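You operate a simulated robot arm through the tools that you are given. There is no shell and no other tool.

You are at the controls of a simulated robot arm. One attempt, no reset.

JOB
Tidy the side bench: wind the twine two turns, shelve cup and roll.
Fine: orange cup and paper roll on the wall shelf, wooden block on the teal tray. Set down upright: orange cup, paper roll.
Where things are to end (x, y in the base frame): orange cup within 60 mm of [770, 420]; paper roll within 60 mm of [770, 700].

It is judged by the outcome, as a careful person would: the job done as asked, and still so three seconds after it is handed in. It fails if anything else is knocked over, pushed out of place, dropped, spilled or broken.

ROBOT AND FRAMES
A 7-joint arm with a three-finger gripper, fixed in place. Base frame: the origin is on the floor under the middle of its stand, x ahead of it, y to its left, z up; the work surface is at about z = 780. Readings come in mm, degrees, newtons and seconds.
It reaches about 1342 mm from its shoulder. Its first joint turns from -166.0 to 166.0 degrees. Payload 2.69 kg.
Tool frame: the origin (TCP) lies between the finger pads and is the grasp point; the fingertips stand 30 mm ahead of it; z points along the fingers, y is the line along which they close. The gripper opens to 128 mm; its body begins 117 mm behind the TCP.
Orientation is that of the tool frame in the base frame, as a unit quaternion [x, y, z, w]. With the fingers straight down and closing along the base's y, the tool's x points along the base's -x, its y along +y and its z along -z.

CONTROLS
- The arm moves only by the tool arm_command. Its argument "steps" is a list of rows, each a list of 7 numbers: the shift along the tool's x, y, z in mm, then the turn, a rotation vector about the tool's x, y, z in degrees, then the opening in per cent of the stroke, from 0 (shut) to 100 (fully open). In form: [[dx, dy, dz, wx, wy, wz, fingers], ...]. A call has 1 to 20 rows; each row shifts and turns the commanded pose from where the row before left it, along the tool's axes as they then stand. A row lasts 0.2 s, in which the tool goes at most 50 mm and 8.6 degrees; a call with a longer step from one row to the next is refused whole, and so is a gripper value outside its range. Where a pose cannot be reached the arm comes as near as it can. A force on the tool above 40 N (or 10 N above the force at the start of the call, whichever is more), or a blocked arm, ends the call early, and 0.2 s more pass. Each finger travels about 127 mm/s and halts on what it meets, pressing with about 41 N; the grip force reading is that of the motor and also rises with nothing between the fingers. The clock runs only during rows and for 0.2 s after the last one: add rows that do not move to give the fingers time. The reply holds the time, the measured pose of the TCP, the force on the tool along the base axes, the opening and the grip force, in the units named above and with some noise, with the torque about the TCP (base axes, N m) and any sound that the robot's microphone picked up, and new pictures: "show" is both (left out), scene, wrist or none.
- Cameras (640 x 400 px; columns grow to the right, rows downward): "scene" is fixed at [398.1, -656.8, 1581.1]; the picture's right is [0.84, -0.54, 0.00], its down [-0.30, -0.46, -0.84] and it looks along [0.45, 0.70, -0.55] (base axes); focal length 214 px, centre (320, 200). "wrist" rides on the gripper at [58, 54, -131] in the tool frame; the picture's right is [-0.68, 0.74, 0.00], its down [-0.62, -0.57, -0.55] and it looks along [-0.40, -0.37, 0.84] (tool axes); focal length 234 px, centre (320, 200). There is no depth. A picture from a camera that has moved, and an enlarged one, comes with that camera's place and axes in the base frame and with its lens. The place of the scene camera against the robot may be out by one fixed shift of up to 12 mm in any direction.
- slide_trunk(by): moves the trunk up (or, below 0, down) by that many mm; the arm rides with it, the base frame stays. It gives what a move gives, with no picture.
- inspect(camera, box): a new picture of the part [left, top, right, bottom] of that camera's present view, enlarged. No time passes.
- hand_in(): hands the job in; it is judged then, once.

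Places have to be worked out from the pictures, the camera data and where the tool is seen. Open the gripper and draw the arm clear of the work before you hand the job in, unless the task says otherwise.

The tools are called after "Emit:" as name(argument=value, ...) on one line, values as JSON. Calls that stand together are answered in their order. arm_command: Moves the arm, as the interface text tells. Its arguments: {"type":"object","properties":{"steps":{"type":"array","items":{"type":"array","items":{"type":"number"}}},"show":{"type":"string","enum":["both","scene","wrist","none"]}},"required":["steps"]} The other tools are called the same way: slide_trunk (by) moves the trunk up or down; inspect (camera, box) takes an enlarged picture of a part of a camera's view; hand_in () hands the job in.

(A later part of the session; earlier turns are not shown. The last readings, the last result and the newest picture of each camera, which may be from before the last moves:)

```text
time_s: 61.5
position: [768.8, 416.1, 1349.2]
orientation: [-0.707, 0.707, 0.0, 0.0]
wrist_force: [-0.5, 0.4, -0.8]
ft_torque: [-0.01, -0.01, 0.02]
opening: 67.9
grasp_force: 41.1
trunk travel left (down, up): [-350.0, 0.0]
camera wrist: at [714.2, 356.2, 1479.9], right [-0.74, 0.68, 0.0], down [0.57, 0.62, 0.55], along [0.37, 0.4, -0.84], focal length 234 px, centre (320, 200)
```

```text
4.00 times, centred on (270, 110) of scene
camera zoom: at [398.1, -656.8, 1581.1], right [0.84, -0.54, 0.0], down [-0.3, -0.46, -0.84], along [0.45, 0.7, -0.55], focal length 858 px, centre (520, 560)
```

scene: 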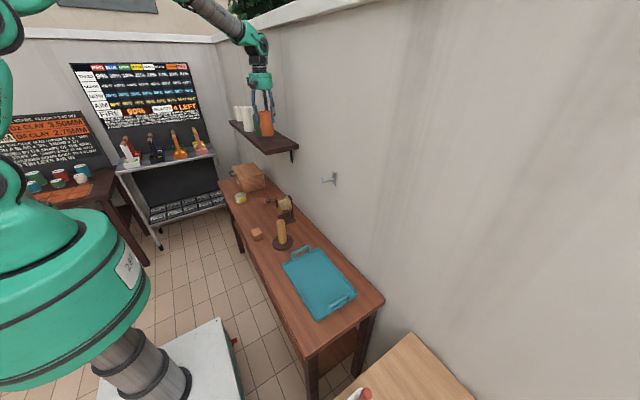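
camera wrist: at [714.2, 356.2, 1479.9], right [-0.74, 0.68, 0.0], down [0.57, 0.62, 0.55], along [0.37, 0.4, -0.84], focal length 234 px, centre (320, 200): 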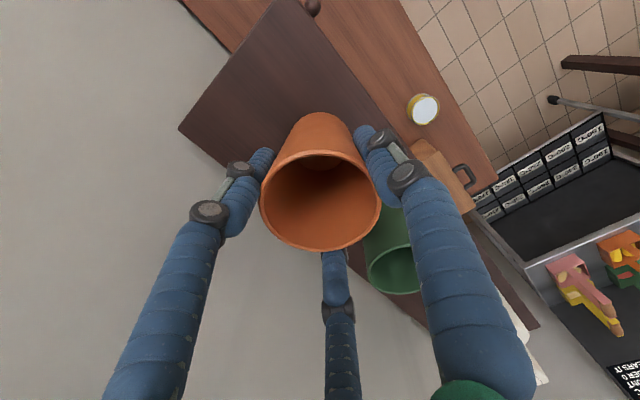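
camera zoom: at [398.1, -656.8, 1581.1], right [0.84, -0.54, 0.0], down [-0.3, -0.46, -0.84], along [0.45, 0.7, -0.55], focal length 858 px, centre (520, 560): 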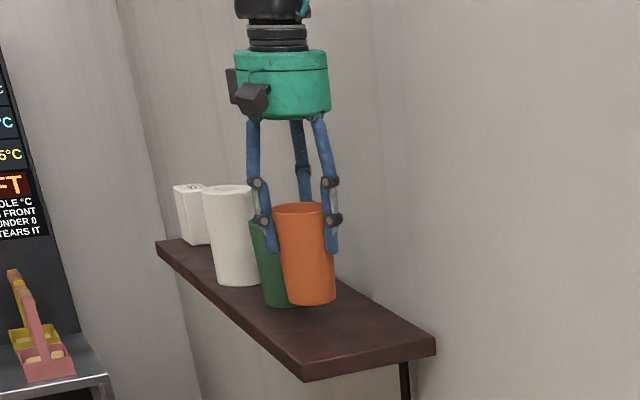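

The cup is over (769,416) and clear of the green cup. I lower it 30 mm, then feel for the shelf in 3 mm steps.

Emit:
arm_command(steps=[[0, 0, 14, 0, 0, 0, 30], [0, 0, 12, 0, 0, 0, 30], [0, 0, 5, 0, 0, 0, 30], [0, 0, 0, 0, 0, 0, 30]], show="none")

Emit:
arm_command(steps=[[0, 0, 3, 0, 0, 0, 30], [0, 0, 0, 0, 0, 0, 30]], show="none")

Emit:
arm_command(steps=[[0, 0, 3, 0, 0, 0, 30], [0, 0, 0, 0, 0, 0, 30]], show="wrist")

```text
time_s: 62.5
position: [767.9, 415.0, 1317.5]
orientation: [-0.707, 0.707, -0.001, 0.001]
wrist_force: [-0.5, -0.2, -0.5]
ft_torque: [0.01, -0.02, 0.04]
opening: 67.7
grasp_force: 40.9
trunk travel left (down, up): [-350.0, 0.0]
```

```text
time_s: 63.1
position: [768.2, 415.9, 1314.1]
orientation: [-0.707, 0.707, -0.001, 0.001]
wrist_force: [0.2, 0.3, -0.6]
ft_torque: [0.0, 0.02, -0.01]
opening: 67.8
grasp_force: 40.8
trunk travel left (down, up): [-350.0, 0.0]
```

```text
time_s: 63.7
position: [767.3, 414.9, 1311.6]
orientation: [0.707, -0.707, 0.0, 0.0]
wrist_force: [0.8, -0.9, -1.0]
ft_torque: [-0.04, 0.04, -0.02]
opening: 67.5
grasp_force: 41.3
trunk travel left (down, up): [-350.0, 0.0]
camera wrist: at [713.6, 355.8, 1442.5], right [-0.74, 0.68, 0.0], down [0.57, 0.62, 0.55], along [0.37, 0.4, -0.84], focal length 234 px, centre (320, 200)
```

wrist: 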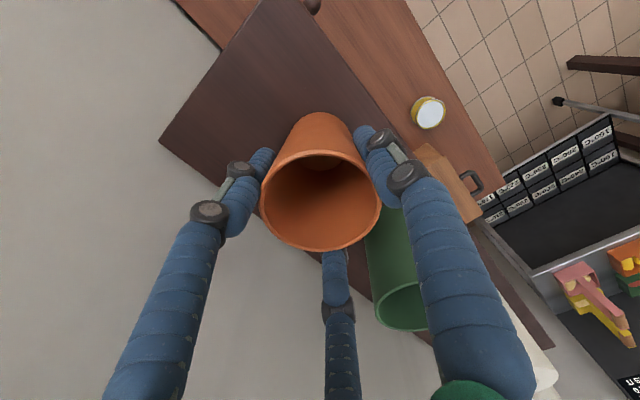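

No contact yet; the opening crept from 69 to 67.5 mm, which suggests the taper slid up a few millimetres in the grip. I continue down in 2 to 3 mm steps.

Emit:
arm_command(steps=[[0, 0, 2.5, 0, 0, 0, 30], [0, 0, 0, 0, 0, 0, 30]], show="none")

Emit:
arm_command(steps=[[0, 0, 2.5, 0, 0, 0, 30], [0, 0, 0, 0, 0, 0, 30]], show="none")

Emit:
inspect(camera="scene", box=[240, 95, 300, 155])

```text
time_s: 64.3
position: [767.4, 415.6, 1311.8]
orientation: [0.707, -0.707, 0.0, -0.002]
wrist_force: [-2.9, 2.3, 11.5]
ft_torque: [-0.01, 0.32, -0.09]
opening: 67.6
grasp_force: 41.6
trunk travel left (down, up): [-350.0, 0.0]
```

```text
time_s: 64.9
position: [768.1, 414.6, 1310.8]
orientation: [0.707, -0.707, 0.001, -0.002]
wrist_force: [2.2, 4.2, 27.7]
ft_torque: [0.07, 0.03, -0.28]
opening: 67.3
grasp_force: 41.3
trunk travel left (down, up): [-350.0, 0.0]
```

```text
6.67 times, centred on (270, 125) of scene
camera zoom: at [398.1, -656.8, 1581.1], right [0.84, -0.54, 0.0], down [-0.3, -0.46, -0.84], along [0.45, 0.7, -0.55], focal length 1430 px, centre (653, 700)
```

zoom: 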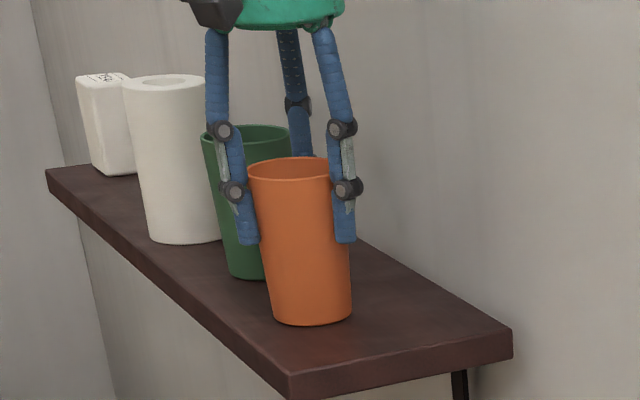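

Firm contact: the cup stands on the shelf at TCP z of about 1311. I ease off the push by 3.5 mm, then open and rise.

Emit:
arm_command(steps=[[0, 0, -3.5, 0, 0, 0, 30], [0, 0, 0, 0, 0, 0, 30]], show="none")

Emit:
arm_command(steps=[[0, 0, 0, 0, 0, 0, 50], [0, 0, 0, 0, 0, 0, 60], [0, 0, 0, 0, 0, 0, 75], [0, 0, 0, 0, 0, 0, 75]], show="wrist")

```text
time_s: 65.5
position: [766.7, 413.9, 1309.0]
orientation: [-0.707, 0.707, 0.0, -0.002]
wrist_force: [3.0, 2.7, 9.9]
ft_torque: [0.16, -0.23, 0.0]
opening: 66.2
grasp_force: 40.7
trunk travel left (down, up): [-350.0, 0.0]
```

```text
time_s: 66.5
position: [766.7, 414.1, 1311.0]
orientation: [-0.707, 0.707, 0.0, 0.0]
wrist_force: [0.4, -0.5, -0.7]
ft_torque: [-0.03, -0.01, 0.03]
opening: 96.0
grasp_force: 0.0
trunk travel left (down, up): [-350.0, 0.0]
camera wrist: at [713.2, 355.0, 1441.1], right [-0.74, 0.68, 0.0], down [0.57, 0.62, 0.55], along [0.37, 0.4, -0.84], focal length 234 px, centre (320, 200)
```

wrist: 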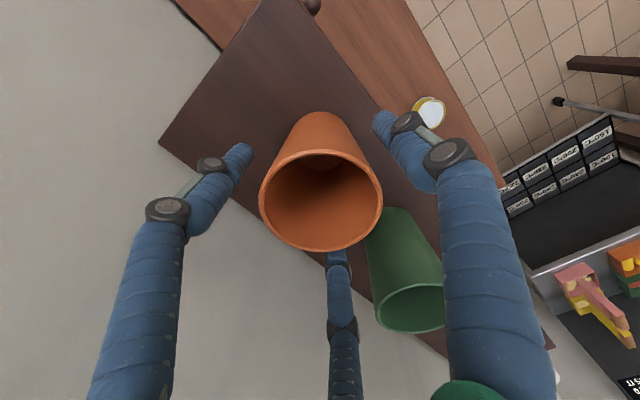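

The orange cup stands upright and free. I rise straight up to z of about 1430 and back away from the shelf.

Emit:
arm_command(steps=[[0, 0, -15, 0, 0, 0, 75], [0, 0, -30, 0, 0, 0, 75], [0, 0, -40, 0, 0, 0, 75], [0, 0, -40, 0, 0, 0, 75], [0, 0, 0, 0, 0, 0, 75], [0, 30, 0, 0, 0, 0, 75], [0, 40, 0, 0, 0, 0, 75], [0, 45, 0, 0, 0, 0, 75], [0, 45, 0, 0, 0, 0, 75], [0, 45, 0, 0, 0, 0, 75], [0, 0, 0, 0, 0, 0, 75]])

Emit:
inspect(camera="scene", box=[220, 90, 310, 160])

```text
time_s: 68.9
position: [562.8, 415.4, 1435.1]
orientation: [-0.707, 0.707, -0.001, -0.001]
wrist_force: [-0.2, -0.4, 0.2]
ft_torque: [0.01, -0.03, 0.0]
opening: 95.6
grasp_force: 0.0
trunk travel left (down, up): [-350.0, 0.0]
camera wrist: at [508.8, 356.9, 1566.1], right [-0.74, 0.68, 0.0], down [0.57, 0.62, 0.55], along [0.37, 0.4, -0.84], focal length 234 px, centre (320, 200)
```

scene: 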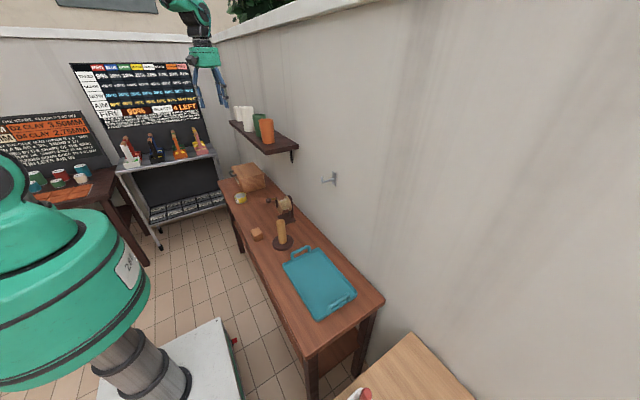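
wrist: 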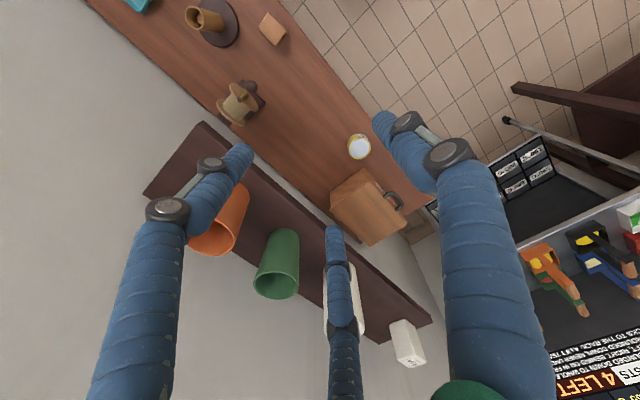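

```text
5.71 times, centred on (265, 125) of scene
camera zoom: at [398.1, -656.8, 1581.1], right [0.84, -0.54, 0.0], down [-0.3, -0.46, -0.84], along [0.45, 0.7, -0.55], focal length 1226 px, centre (634, 629)
```

zoom: 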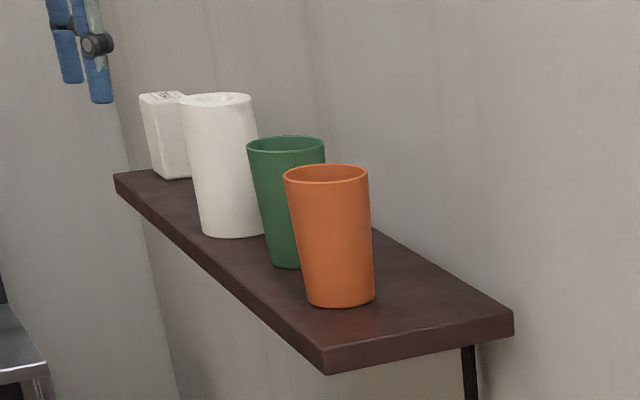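

Cup, green cup and roll stand on the shelf as wanted. Next is the wooden block near (575,243): I go above it and look.

Emit:
arm_command(steps=[[43, -3, 0, 0, 0, 0, 70], [43, -3, 0, 0, 0, 0, 70], [43, -3, 0, 0, 0, 0, 70], [43, -3, 0, 0, 0, 0, 70], [0, 0, 45, 0, 0, 0, 70], [0, 0, 45, 0, 0, 0, 70], [0, 0, 45, 0, 0, 0, 70], [0, 0, 45, 0, 0, 0, 70], [0, 0, 45, 0, 0, 0, 70], [0, 0, 45, 0, 0, 0, 70], [0, 0, 45, 0, 0, 0, 70], [0, 0, 45, 0, 0, 0, 70], [0, 0, 25, 0, 0, 0, 70], [0, 0, 0, 0, 0, 0, 70]])

Emit:
inspect(camera="wrist", box=[240, 60, 400, 180])

Emit:
inspect(camera="wrist", box=[140, 0, 340, 160])

```text
time_s: 71.9
position: [573.9, 242.1, 1050.5]
orientation: [0.707, -0.707, 0.0, 0.0]
wrist_force: [-0.4, -0.9, -0.2]
ft_torque: [-0.01, 0.01, 0.0]
opening: 89.8
grasp_force: 0.1
trunk travel left (down, up): [-350.0, 0.0]
camera wrist: at [520.1, 182.7, 1181.0], right [-0.74, 0.68, 0.0], down [0.57, 0.62, 0.55], along [0.37, 0.4, -0.84], focal length 234 px, centre (320, 200)
```

scene: 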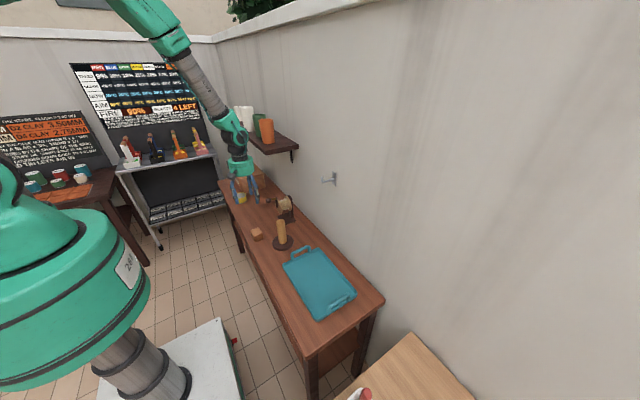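
wrist: 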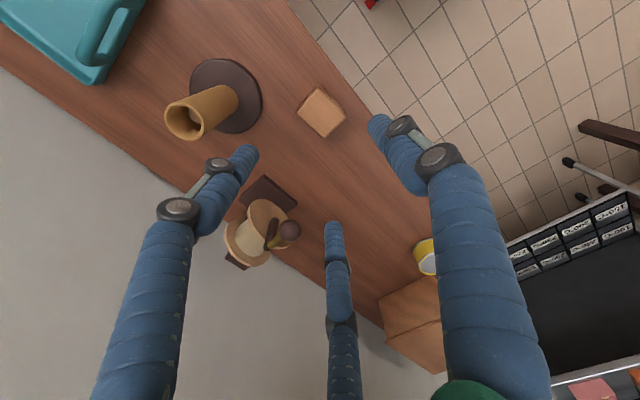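

```text
3.33 times, centred on (320, 120) of wrist
camera zoom: at [520.1, 182.7, 1181.0], right [-0.74, 0.68, 0.0], down [0.57, 0.62, 0.55], along [0.37, 0.4, -0.84], focal length 781 px, centre (320, 467)
```

zoom: 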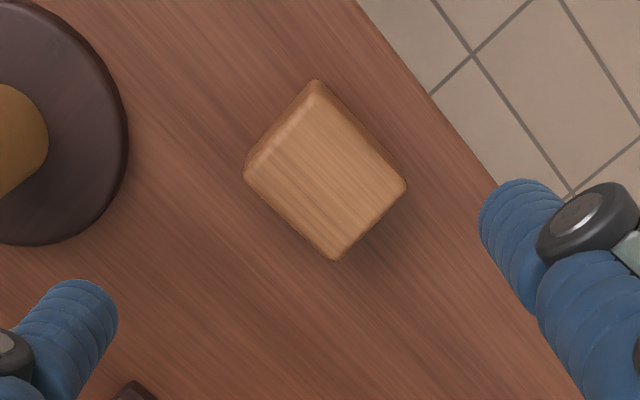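

```text
2.50 times, centred on (240, 80) of wrist
camera zoom: at [520.1, 182.7, 1181.0], right [-0.74, 0.68, 0.0], down [0.57, 0.62, 0.55], along [0.37, 0.4, -0.84], focal length 585 px, centre (520, 500)
```

zoom: 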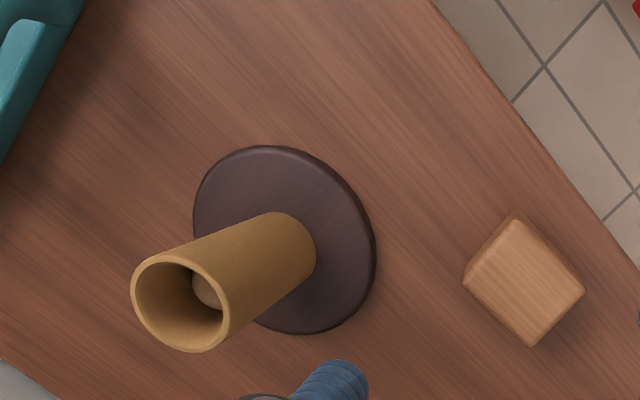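

The block is about 47 × 55 mm, centred near (574.5,247) and turned about 4°, with its top at about z 817. I offset the tool slightly so one finger meets its -x face and the other two its far corners, then descend.

Emit:
arm_command(steps=[[-5, -8, 0, 0, 0, 0, 80], [0, 0, 0, 0, 0, -4, 80], [0, 0, 45, 0, 0, 0, 80], [0, 0, 45, 0, 0, 0, 80], [0, 0, 45, 0, 0, 0, 80], [0, 0, 45, 0, 0, 0, 80], [0, 0, 35, 0, 0, 0, 80], [0, 0, 0, 0, 0, 0, 80]])

Emit:
inspect(camera="scene", box=[225, 190, 305, 260])

Emit:
inspect(camera="wrist", box=[200, 60, 440, 240])

```text
time_s: 73.7
position: [582.5, 247.1, 836.7]
orientation: [0.731, -0.682, 0.0, 0.0]
wrist_force: [-0.5, -1.2, 0.0]
ft_torque: [-0.03, 0.05, 0.01]
opening: 102.5
grasp_force: 0.1
trunk travel left (down, up): [-350.0, 0.0]
camera wrist: at [533.0, 184.9, 968.1], right [-0.78, 0.62, 0.0], down [0.52, 0.65, 0.55], along [0.34, 0.43, -0.84], focal length 234 px, centre (320, 200)
```

scene: 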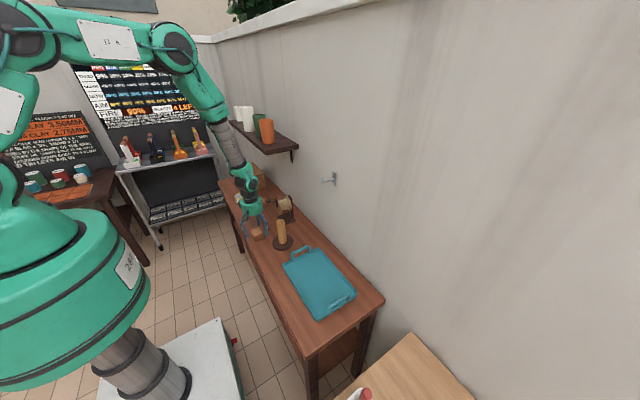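
wrist: 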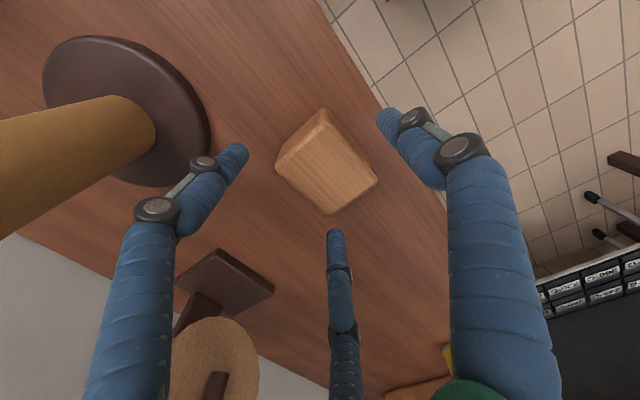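

```text
5.71 times, centred on (265, 225) of scene
camera zoom: at [398.1, -656.8, 1581.1], right [0.84, -0.54, 0.0], down [-0.3, -0.46, -0.84], along [0.45, 0.7, -0.55], focal length 1226 px, centre (634, 57)
```

zoom: 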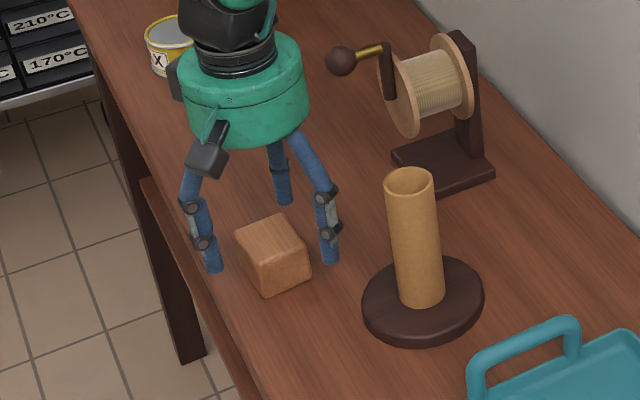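

```text
2.22 times, centred on (320, 150) of wrist
camera zoom: at [533.0, 184.9, 968.1], right [-0.78, 0.62, 0.0], down [0.52, 0.65, 0.55], along [0.34, 0.43, -0.84], focal length 520 px, centre (320, 311)
```

zoom: 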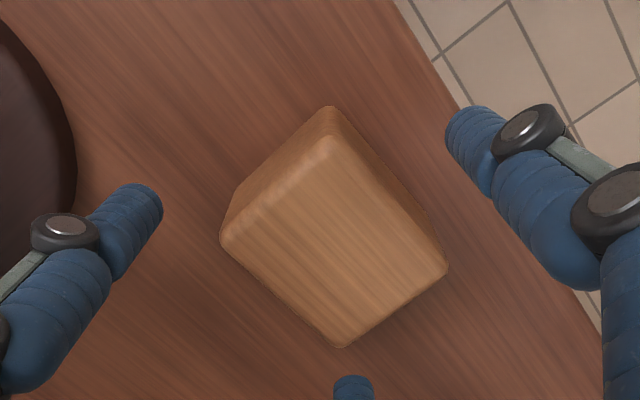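

The block is centred between the three fingers. I lower 19 mm so the tips sit a few millimetres above the bench, and close in stages.

Emit:
arm_command(steps=[[0, 0, 10, 0, 0, 0, 80], [0, 0, 9, 0, 0, 0, 80], [0, 0, 0, 0, 0, 0, 65], [0, 0, 0, 0, 0, 0, 55], [0, 0, 0, 0, 0, 0, 45], [0, 0, 0, 0, 0, 0, 30], [0, 0, 0, 0, 0, 0, 20], [0, 0, 0, 0, 0, 0, 20]])

Emit:
inspect(camera="wrist", box=[200, 60, 440, 240])

Emit:
inspect(camera="scene", box=[225, 190, 305, 260])

```text
time_s: 75.5
position: [582.2, 248.4, 818.4]
orientation: [0.732, -0.682, 0.0, 0.001]
wrist_force: [-0.1, 0.0, 2.1]
ft_torque: [0.05, 0.08, 0.05]
opening: 62.3
grasp_force: 41.3
trunk travel left (down, up): [-350.0, 0.0]
camera wrist: at [531.8, 184.8, 948.6], right [-0.78, 0.62, 0.0], down [0.52, 0.65, 0.55], along [0.34, 0.43, -0.84], focal length 234 px, centre (320, 200)
```

scene: 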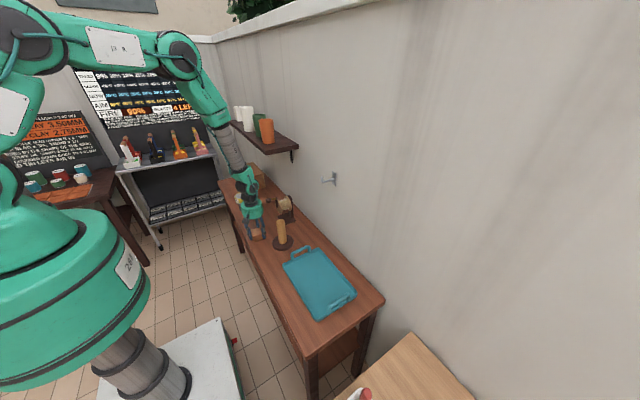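
wrist: 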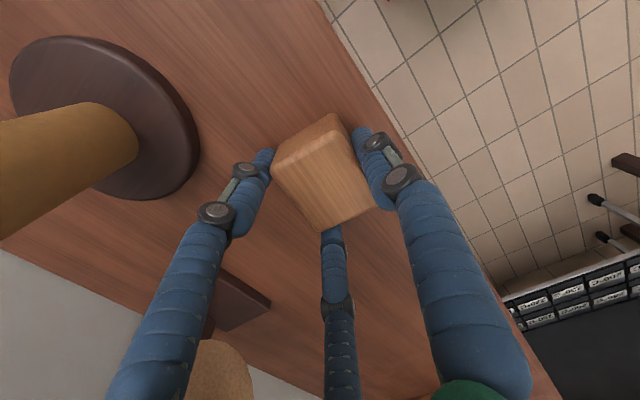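

```text
2.22 times, centred on (320, 150) of wrist
camera zoom: at [531.8, 184.8, 948.6], right [-0.78, 0.62, 0.0], down [0.52, 0.65, 0.55], along [0.34, 0.43, -0.84], focal length 520 px, centre (320, 311)
```

zoom: 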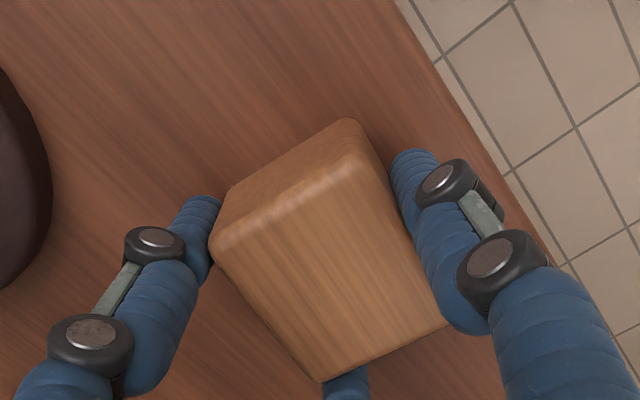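

```text
5.71 times, centred on (265, 225) of scene
camera zoom: at [398.1, -656.8, 1581.1], right [0.84, -0.54, 0.0], down [-0.3, -0.46, -0.84], along [0.45, 0.7, -0.55], focal length 1226 px, centre (634, 57)
```

zoom: 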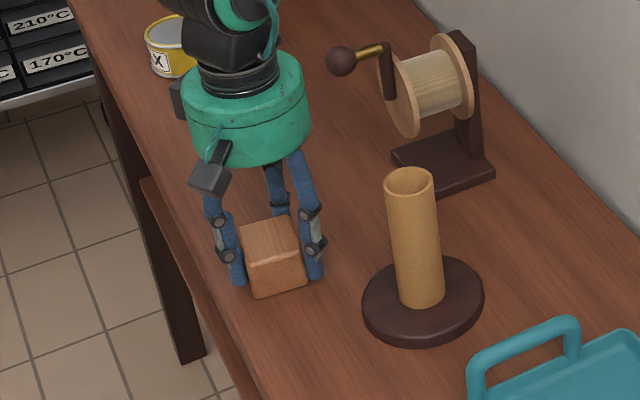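

The block turned a little but is gripped at 62 mm and 41 N. I make a test lift of 15 mm and check that it comes up.

Emit:
arm_command(steps=[[0, 0, -5, 0, 0, 0, 15], [0, 0, -10, 0, 0, 0, 15], [0, 0, -15, 0, 0, 0, 15], [0, 0, 0, 0, 0, 0, 15]], show="wrist")

Emit:
inspect(camera="scene", box=[225, 190, 305, 260])

```text
time_s: 76.5
position: [583.2, 247.4, 846.3]
orientation: [0.731, -0.682, 0.0, 0.0]
wrist_force: [0.0, -0.7, -0.7]
ft_torque: [0.01, 0.01, 0.03]
opening: 62.3
grasp_force: 40.7
trunk travel left (down, up): [-350.0, 0.0]
camera wrist: at [532.7, 184.0, 977.6], right [-0.78, 0.62, 0.0], down [0.52, 0.65, 0.55], along [0.34, 0.43, -0.84], focal length 234 px, centre (320, 200)
```

wrist: 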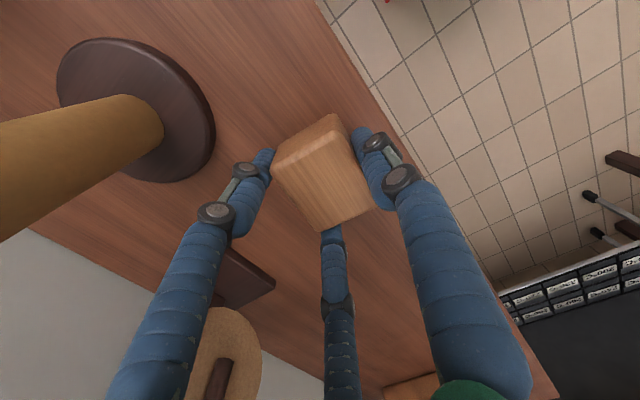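

```text
5.71 times, centred on (265, 225) of scene
camera zoom: at [398.1, -656.8, 1581.1], right [0.84, -0.54, 0.0], down [-0.3, -0.46, -0.84], along [0.45, 0.7, -0.55], focal length 1226 px, centre (634, 57)
```

zoom: 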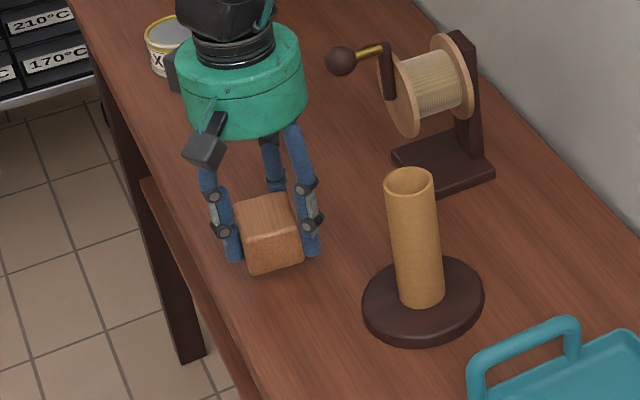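

The block is securely held. I lift to z of about 1060 (above the post), carry it over the tray centre near (700,-155), and look.

Emit:
arm_command(steps=[[0, 0, -30, 0, 0, 0, 15], [0, 0, -40, 0, 0, 0, 15], [0, 0, -45, 0, 0, 0, 15], [0, 0, -45, 0, 0, 0, 15], [0, 0, -45, 0, 0, 0, 15], [0, 0, -10, 0, 0, 0, 15], [25, -5.5, 0, 0, 0, 0, 15], [40, -8.7, 0, 0, 0, 0, 15], [42, -9.1, 0, 0, 0, 0, 15], [42, -9.1, 0, 0, 0, 0, 15], [42, -9.1, 0, 0, 0, 0, 15], [42, -9.1, 0, 0, 0, 0, 15], [42, -9.1, 0, 0, 0, 0, 15], [42, -9.1, 0, 0, 0, 0, 15], [42, -9.1, 0, 0, 0, 0, 15], [30, -6.5, 0, 0, 0, 0, 15], [20, -4.5, 0, 0, 0, 0, 15], [0, 0, 0, 0, 0, 0, 15]])

Emit:
inspect(camera="scene", box=[260, 190, 400, 330])

```text
time_s: 80.3
position: [700.4, -157.5, 1059.6]
orientation: [0.732, -0.682, 0.0, -0.001]
wrist_force: [0.6, 0.3, -1.2]
ft_torque: [-0.03, 0.04, 0.0]
opening: 61.6
grasp_force: 41.0
trunk travel left (down, up): [-350.0, 0.0]
camera wrist: at [649.7, -219.2, 1190.7], right [-0.78, 0.62, 0.0], down [0.52, 0.65, 0.55], along [0.34, 0.43, -0.84], focal length 234 px, centre (320, 200)
```

scene: 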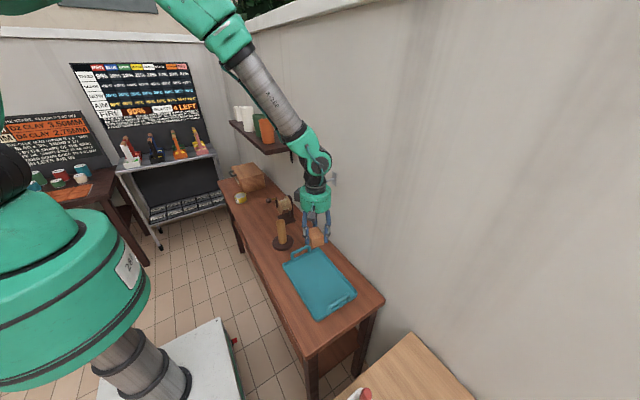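
wrist: 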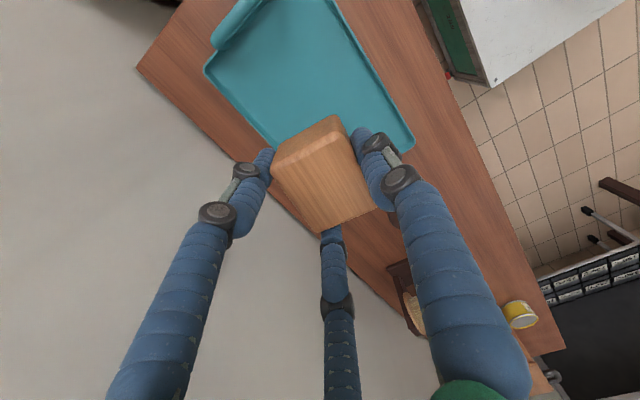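

```text
2.86 times, centred on (330, 260) of scene
camera zoom: at [398.1, -656.8, 1581.1], right [0.84, -0.54, 0.0], down [-0.3, -0.46, -0.84], along [0.45, 0.7, -0.55], focal length 613 px, centre (291, 29)
```

zoom: 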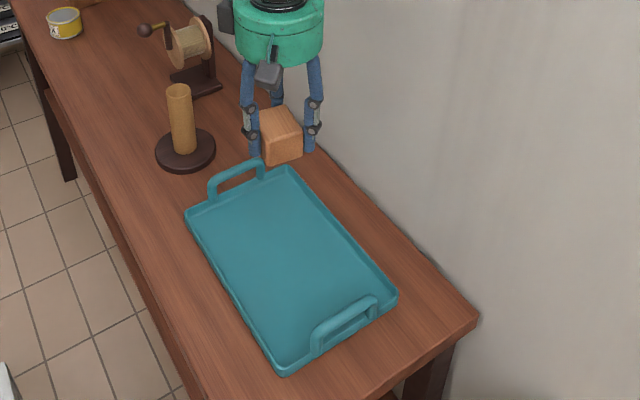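

The block hangs over the tray centre, clear of both handles. I lower it to about 15 mm above the tray floor, then feel for contact.

Emit:
arm_command(steps=[[0, 0, 30, 0, 0, 0, 15], [0, 0, 45, 0, 0, 0, 15], [0, 0, 45, 0, 0, 0, 15], [0, 0, 45, 0, 0, 0, 15], [0, 0, 35, 0, 0, 0, 15], [0, 0, 18, 0, 0, 0, 15], [0, 0, 0, 0, 0, 0, 15]], show="none")

Emit:
arm_command(steps=[[0, 0, 4, 0, 0, 0, 15], [0, 0, 0, 0, 0, 0, 15]], show="none")

Emit:
arm_command(steps=[[0, 0, 3, 0, 0, 0, 15], [0, 0, 0, 0, 0, 0, 15]], show="wrist")

```text
time_s: 81.9
position: [700.1, -154.3, 842.6]
orientation: [0.731, -0.682, 0.0, 0.0]
wrist_force: [0.3, -0.4, -0.4]
ft_torque: [0.0, -0.01, -0.01]
opening: 61.1
grasp_force: 40.2
trunk travel left (down, up): [-350.0, 0.0]
```

```text
time_s: 82.5
position: [699.4, -154.7, 838.8]
orientation: [0.731, -0.682, 0.0, -0.001]
wrist_force: [-0.2, -0.3, -0.6]
ft_torque: [-0.01, 0.03, 0.01]
opening: 61.0
grasp_force: 40.6
trunk travel left (down, up): [-350.0, 0.0]
```

```text
time_s: 83.1
position: [700.0, -154.3, 835.7]
orientation: [0.731, -0.682, 0.0, 0.0]
wrist_force: [-0.3, 0.1, -1.8]
ft_torque: [-0.01, 0.03, 0.03]
opening: 60.7
grasp_force: 41.1
trunk travel left (down, up): [-350.0, 0.0]
camera wrist: at [650.1, -216.7, 967.3], right [-0.78, 0.62, 0.0], down [0.52, 0.65, 0.55], along [0.34, 0.43, -0.84], focal length 234 px, centre (320, 200)
```

wrist: 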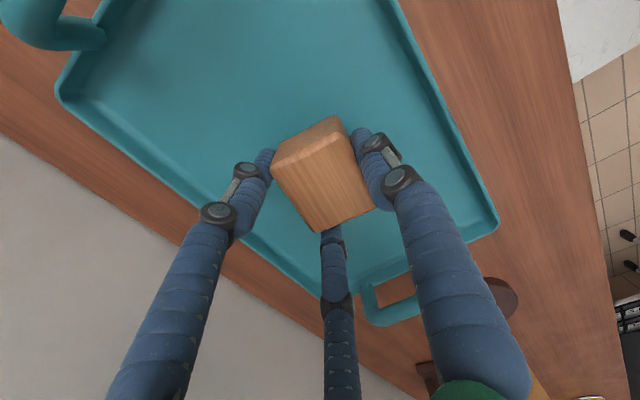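

No contact yet at TCP z 836. I continue in 3 mm steps.

Emit:
arm_command(steps=[[0, 0, 3, 0, 0, 0, 15], [0, 0, 0, 0, 0, 0, 15]], show="none")

Emit:
arm_command(steps=[[0, 0, 3, 0, 0, 0, 15], [0, 0, 0, 0, 0, 0, 15]], show="none")

```text
time_s: 83.7
position: [700.4, -153.9, 833.5]
orientation: [0.731, -0.682, 0.0, 0.0]
wrist_force: [-0.5, 0.7, -1.3]
ft_torque: [-0.01, 0.02, 0.0]
opening: 60.9
grasp_force: 40.9
trunk travel left (down, up): [-350.0, 0.0]
```

```text
time_s: 84.3
position: [700.4, -153.6, 830.6]
orientation: [0.731, -0.682, 0.0, -0.001]
wrist_force: [0.3, -0.2, -0.9]
ft_torque: [-0.01, 0.03, 0.0]
opening: 60.3
grasp_force: 40.8
trunk travel left (down, up): [-350.0, 0.0]
```

Still free at 830.6. I go on with single 2.5 mm steps, checking the force after each.

Emit:
arm_command(steps=[[0, 0, 2.5, 0, 0, 0, 15], [0, 0, 0, 0, 0, 0, 15]], show="none")

```text
time_s: 84.9
position: [699.4, -154.0, 827.9]
orientation: [0.731, -0.682, 0.0, -0.001]
wrist_force: [-0.3, -0.5, -0.1]
ft_torque: [-0.01, -0.02, 0.02]
opening: 60.6
grasp_force: 40.9
trunk travel left (down, up): [-350.0, 0.0]
```

No contact yet at 828; another 2.5 mm.

Emit:
arm_command(steps=[[0, 0, 2.5, 0, 0, 0, 15], [0, 0, 0, 0, 0, 0, 15]], show="none")

```text
time_s: 85.5
position: [700.1, -154.7, 825.2]
orientation: [0.731, -0.682, 0.0, 0.0]
wrist_force: [-0.4, -0.1, -1.3]
ft_torque: [-0.01, 0.01, 0.0]
opening: 60.4
grasp_force: 40.9
trunk travel left (down, up): [-350.0, 0.0]
```

Still free at 825; another 2.5 mm and a scene check.

Emit:
arm_command(steps=[[0, 0, 2.5, 0, 0, 0, 15], [0, 0, 0, 0, 0, 0, 15]], show="none")

Emit:
inspect(camera="scene", box=[280, 210, 380, 310])

```text
time_s: 86.1
position: [700.8, -153.7, 824.9]
orientation: [0.731, -0.682, 0.0, 0.0]
wrist_force: [-3.0, 0.9, 7.6]
ft_torque: [0.13, 0.32, 0.01]
opening: 60.5
grasp_force: 41.3
trunk travel left (down, up): [-350.0, 0.0]
```

```text
4.00 times, centred on (330, 260) of scene
camera zoom: at [398.1, -656.8, 1581.1], right [0.84, -0.54, 0.0], down [-0.3, -0.46, -0.84], along [0.45, 0.7, -0.55], focal length 858 px, centre (280, -40)
```

zoom: 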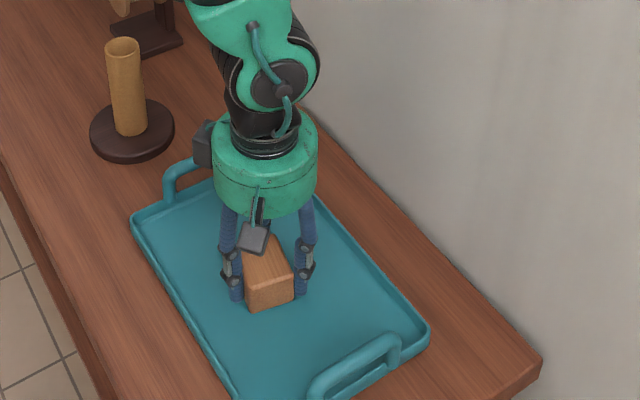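

Contact at 7.6 N: the block rests on the tray floor. I ease off, open the fingers and rise straight up.

Emit:
arm_command(steps=[[0, 0, -1.5, 0, 0, 0, 15], [0, 0, 0, 0, 0, 0, 50], [0, 0, 0, 0, 0, 0, 60], [0, 0, 0, 0, 0, 0, 75], [0, 0, 0, 0, 0, 0, 75], [0, 0, -15, 0, 0, 0, 75], [0, 0, -30, 0, 0, 0, 75], [0, 0, -45, 0, 0, 0, 75], [0, 0, -45, 0, 0, 0, 75], [0, 0, -45, 0, 0, 0, 75], [0, 0, -45, 0, 0, 0, 75], [0, 0, 0, 0, 0, 0, 75]])

Emit:
inspect(camera="scene", box=[270, 230, 390, 330])

```text
time_s: 88.7
position: [700.9, -156.2, 1051.8]
orientation: [0.731, -0.682, -0.001, -0.001]
wrist_force: [-0.4, 0.5, 0.1]
ft_torque: [-0.01, -0.07, 0.03]
opening: 95.8
grasp_force: 0.1
trunk travel left (down, up): [-350.0, 0.0]
camera wrist: at [650.3, -218.5, 1182.1], right [-0.78, 0.62, 0.0], down [0.52, 0.65, 0.55], along [0.34, 0.43, -0.84], focal length 234 px, centre (320, 200)
```

scene: 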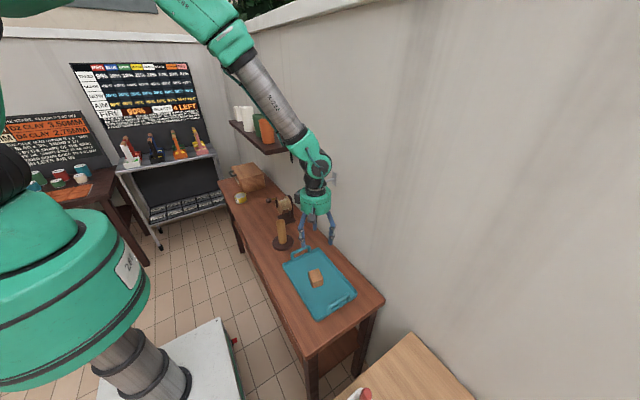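
wrist: 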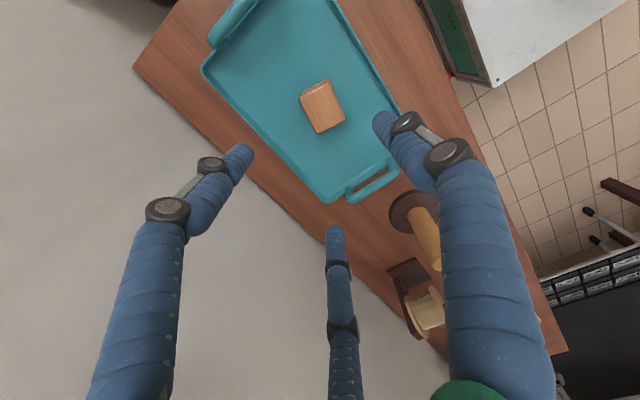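

```text
4.00 times, centred on (330, 280) of scene
camera zoom: at [398.1, -656.8, 1581.1], right [0.84, -0.54, 0.0], down [-0.3, -0.46, -0.84], along [0.45, 0.7, -0.55], focal length 858 px, centre (280, -120)
```

zoom: 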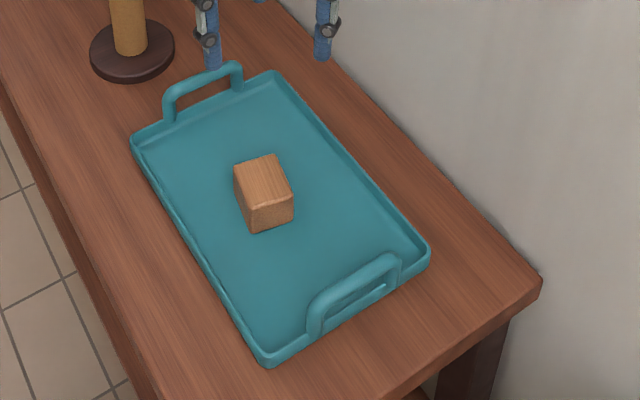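

The block sits squarely on the tray and the tray hasn't moved. Now the twine crank. I plan to tilt the tool so the fingers point forward and about 30° down, which loosely cages the knob in y and z with the rod passing between the two upper fingers. First I undo the 4° turn, move to (600,250,1100) and tilt there in free air.

Emit:
arm_command(steps=[[0, 0, 0, 0, 0, 4, 75], [-40.6, 10.1, -4.8, 0, 0, 0, 75], [-40.6, 10.1, -4.8, 0, 0, 0, 75], [-40.6, 10.1, -4.8, 0, 0, 0, 75], [-40.6, 10.1, -4.8, 0, 0, 0, 75], [-40.6, 10.1, -4.8, 0, 0, 0, 75], [-40.6, 10.1, -4.8, 0, 0, 0, 75], [-40.6, 10.1, -4.8, 0, 0, 0, 75], [-40.6, 10.1, -4.8, 0, 0, 0, 75], [-40.6, 10.1, -4.8, 0, 0, 0, 75], [-40.6, 10.1, -4.8, 0, 0, 0, 75], [0, 0, 0, 8, 0, 0, 75], [0, 0, 0, 8, 0, 0, 75], [0, 0, 0, 8, 0, 0, 75], [0, 0, 0, 0, 0, 0, 75]])

```text
time_s: 91.9
position: [599.9, 252.4, 1096.9]
orientation: [-0.691, 0.692, -0.147, 0.147]
wrist_force: [0.9, 0.5, -0.4]
ft_torque: [-0.08, 0.04, -0.06]
opening: 96.1
grasp_force: 0.1
trunk travel left (down, up): [-350.0, 0.0]
camera wrist: at [497.0, 193.0, 1194.7], right [-0.67, 0.68, -0.3], down [0.29, 0.62, 0.73], along [0.68, 0.4, -0.61], focal length 234 px, centre (320, 200)
```

scene: 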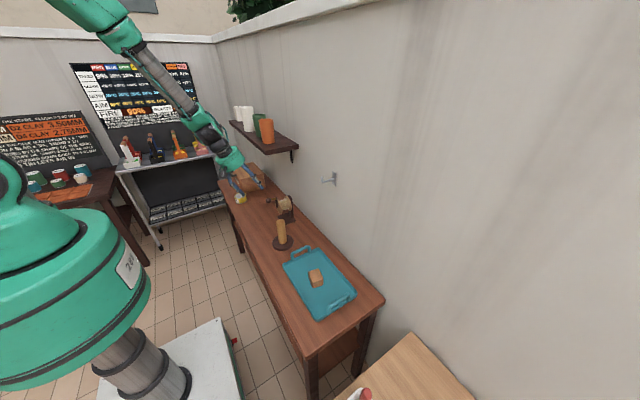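
wrist: 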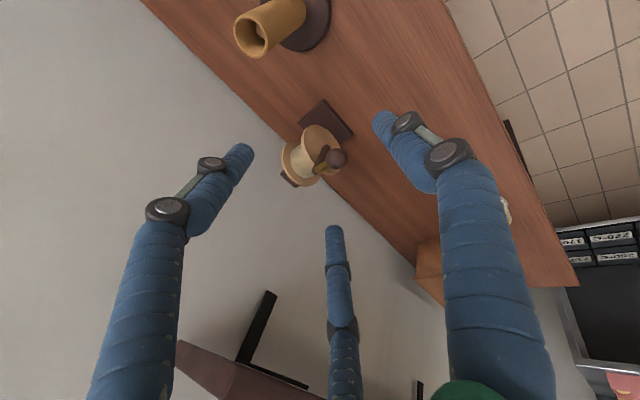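

The tilt works as planned and the wrist camera sees the crank between the fingers. I continue tilting another 36° in place.

Emit:
arm_command(steps=[[0, 0, 0, 7.2, 0, 0, 60], [0, 0, 0, 7.2, 0, 0, 60], [0, 0, 0, 7.2, 0, 0, 60], [0, 0, 0, 7.2, 0, 0, 60], [0, 0, 0, 7.2, 0, 0, 60], [0, 0, 0, 0, 0, 0, 60]])

Emit:
inspect(camera="wrist", box=[230, 40, 430, 200])

Emit:
inspect(camera="scene", box=[190, 130, 310, 250])

```text
time_s: 93.3
position: [599.1, 252.3, 1098.7]
orientation: [-0.612, 0.613, -0.354, 0.354]
wrist_force: [-0.3, 0.0, -0.4]
ft_torque: [-0.01, -0.01, -0.04]
opening: 76.9
grasp_force: 0.0
trunk travel left (down, up): [-350.0, 0.0]
camera wrist: at [458.6, 192.5, 1116.8], right [-0.37, 0.68, -0.64], down [-0.19, 0.62, 0.76], along [0.91, 0.4, -0.1], focal length 234 px, centre (320, 200)
```

scene: 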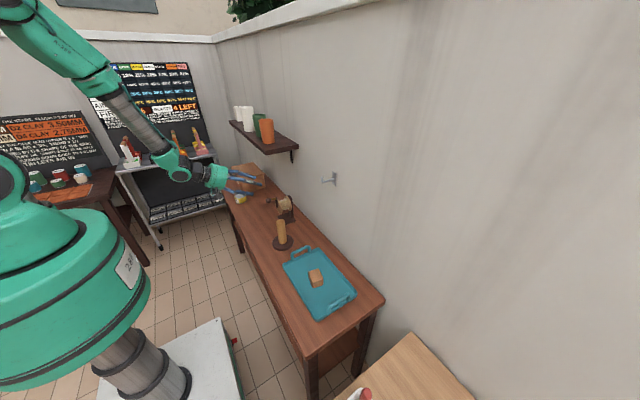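
wrist: 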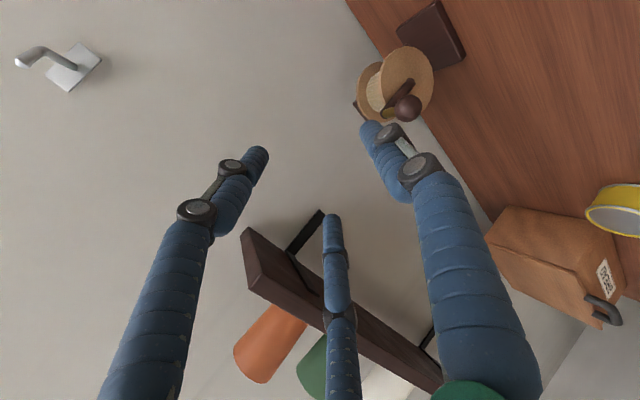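

```text
2.50 times, centred on (330, 120) of wrist
camera zoom: at [458.6, 192.5, 1116.8], right [-0.37, 0.68, -0.64], down [-0.19, 0.62, 0.76], along [0.91, 0.4, -0.1], focal length 585 px, centre (295, 400)
```

zoom: 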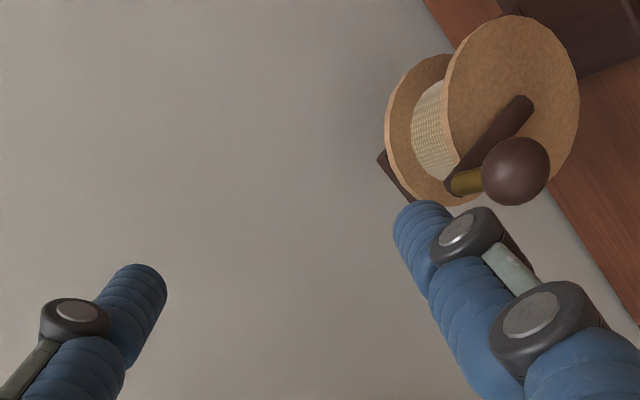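

```text
3.33 times, centred on (250, 190) of scene
camera zoom: at [398.1, -656.8, 1581.1], right [0.84, -0.54, 0.0], down [-0.3, -0.46, -0.84], along [0.45, 0.7, -0.55], focal length 715 px, centre (553, 233)
```

zoom: 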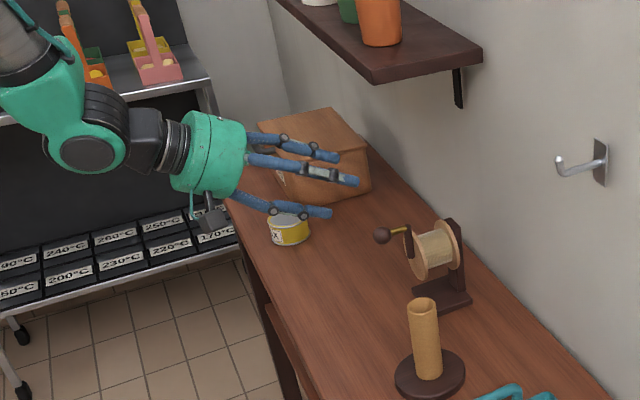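

The gripper now points +x and 30° down. From this view the knob is at about (688,306,944), the crank arm at x of about 729, and the axis near z 888 to 895. I move to 100 mm behind the knob along the tool axis to measure precisely.

Emit:
arm_command(steps=[[-17.7, 29.7, 17.9, 0, 0, 0, 60], [-17.7, 29.7, 17.9, 0, 0, 0, 60], [-17.7, 29.7, 17.9, 0, 0, 0, 60], [0, 0, 0, 0, 0, 0, 60]])

Emit:
inspect(camera="wrist", box=[240, 100, 400, 240])

```text
time_s: 94.3
position: [598.4, 303.1, 992.3]
orientation: [-0.612, 0.612, -0.354, 0.353]
wrist_force: [0.4, -0.4, 0.4]
ft_torque: [-0.06, 0.03, -0.05]
opening: 76.7
grasp_force: 0.0
trunk travel left (down, up): [-350.0, 0.0]
camera wrist: at [458.1, 244.5, 1011.8], right [-0.37, 0.68, -0.64], down [-0.19, 0.62, 0.76], along [0.91, 0.4, -0.1], focal length 234 px, centre (320, 200)
```

scene: 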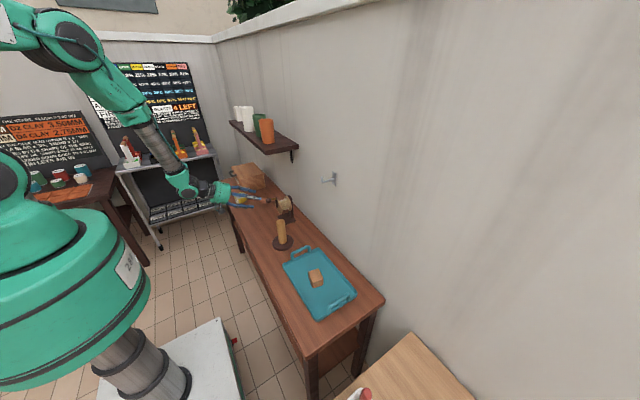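
wrist: 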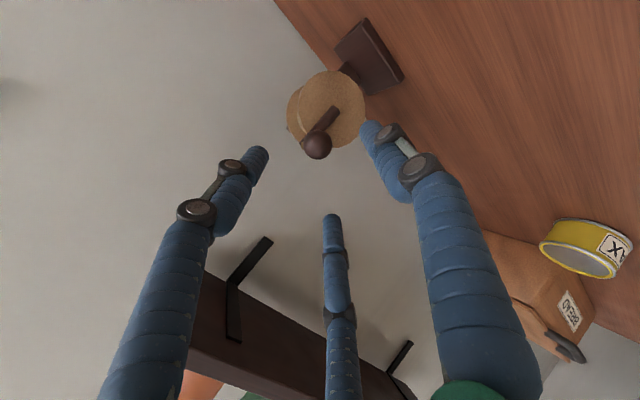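

```text
2.86 times, centred on (320, 170) of wrist
camera zoom: at [458.1, 244.5, 1011.8], right [-0.37, 0.68, -0.64], down [-0.19, 0.62, 0.76], along [0.91, 0.4, -0.1], focal length 669 px, centre (320, 286)
```

zoom: 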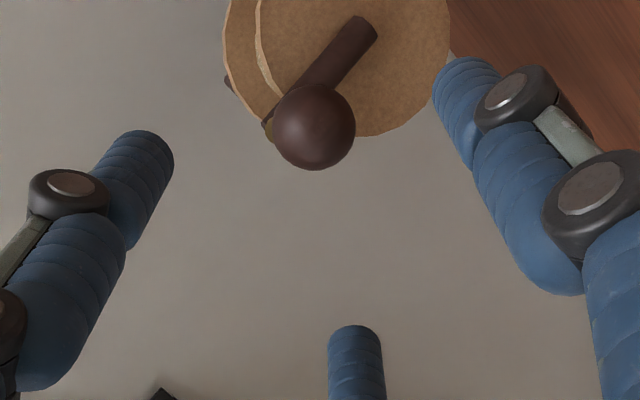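

The knob lies almost on the tool axis. I enlarge the flange and crank region to locate the rotation axis.

Emit:
inspect(camera="wrist", box=[270, 50, 390, 165])

Emit:
inspect(camera="scene", box=[225, 170, 315, 240])

```text
3.48 times, centred on (330, 108) of wrist
camera zoom: at [458.1, 244.5, 1011.8], right [-0.37, 0.68, -0.64], down [-0.19, 0.62, 0.76], along [0.91, 0.4, -0.1], focal length 814 px, centre (285, 522)
```

zoom: 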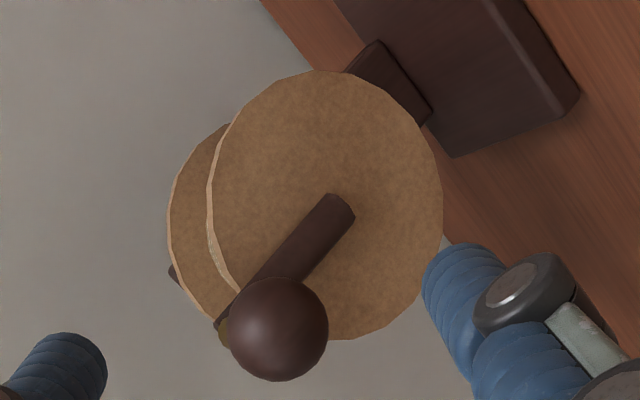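

```text
5.71 times, centred on (270, 205) of scene
camera zoom: at [398.1, -656.8, 1581.1], right [0.84, -0.54, 0.0], down [-0.3, -0.46, -0.84], along [0.45, 0.7, -0.55], focal length 1226 px, centre (606, 171)
```

zoom: 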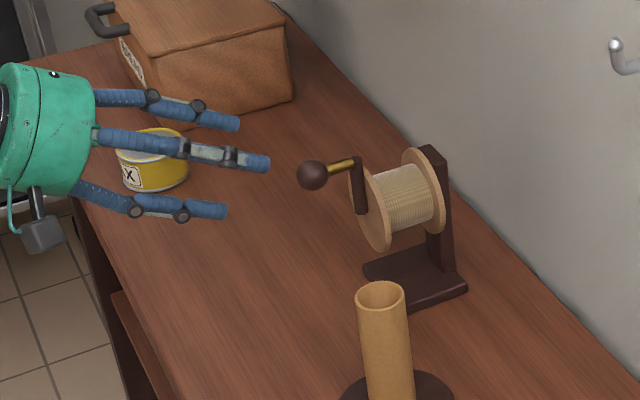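

The axis comes out at about (y 303.3, z 889), with the knob at about (688,305,945.5), so the crank radius is about 56 mm and the knob sits at the top. The knob is about (-2.3,-4.6) mm off my tool axis, so I correct that, narrow the fingers and advance 45 mm to recheck.

Emit:
arm_command(steps=[[-2.3, -4.6, 0, 0, 0, 0, 50], [0, 0, 15, 0, 0, 0, 50], [0, 0, 15, 0, 0, 0, 50], [0, 0, 15, 0, 0, 0, 50], [0, 0, 0, 0, 0, 0, 50]])

Emit:
inspect(camera="wrist", box=[240, 90, 400, 230])

```text
time_s: 95.5
position: [641.7, 306.5, 974.3]
orientation: [-0.612, 0.612, -0.353, 0.354]
wrist_force: [0.0, -0.3, 0.2]
ft_torque: [-0.02, 0.03, -0.01]
opening: 63.9
grasp_force: 0.1
trunk travel left (down, up): [-350.0, 0.0]
camera wrist: at [501.3, 247.1, 992.7], right [-0.37, 0.68, -0.64], down [-0.19, 0.62, 0.76], along [0.91, 0.4, -0.1], focal length 234 px, centre (320, 200)
```

scene: 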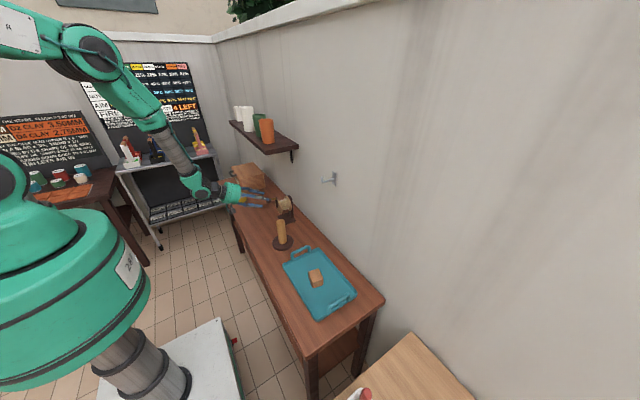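
wrist: 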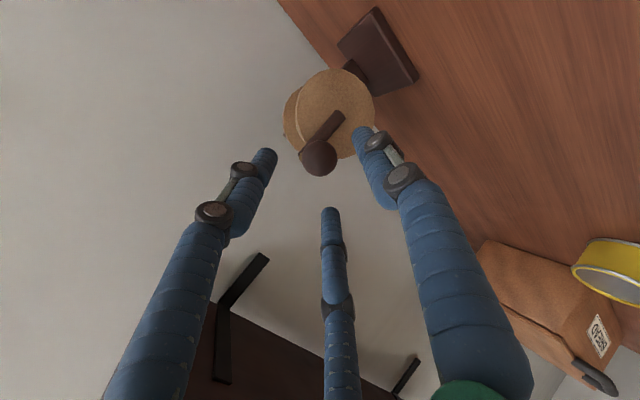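

```text
2.86 times, centred on (320, 160) of wrist
camera zoom: at [501.3, 247.1, 992.7], right [-0.37, 0.68, -0.64], down [-0.19, 0.62, 0.76], along [0.91, 0.4, -0.1], focal length 669 px, centre (320, 314)
```

zoom: 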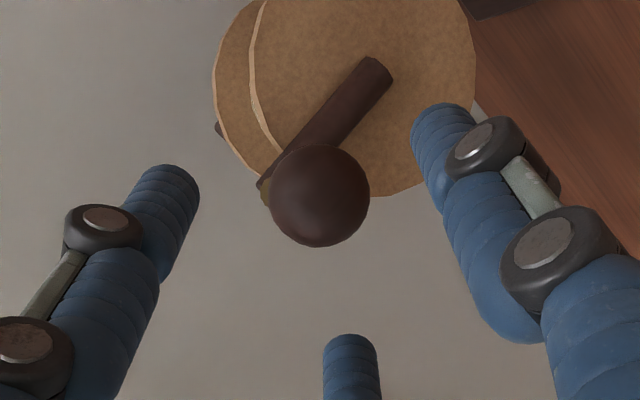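

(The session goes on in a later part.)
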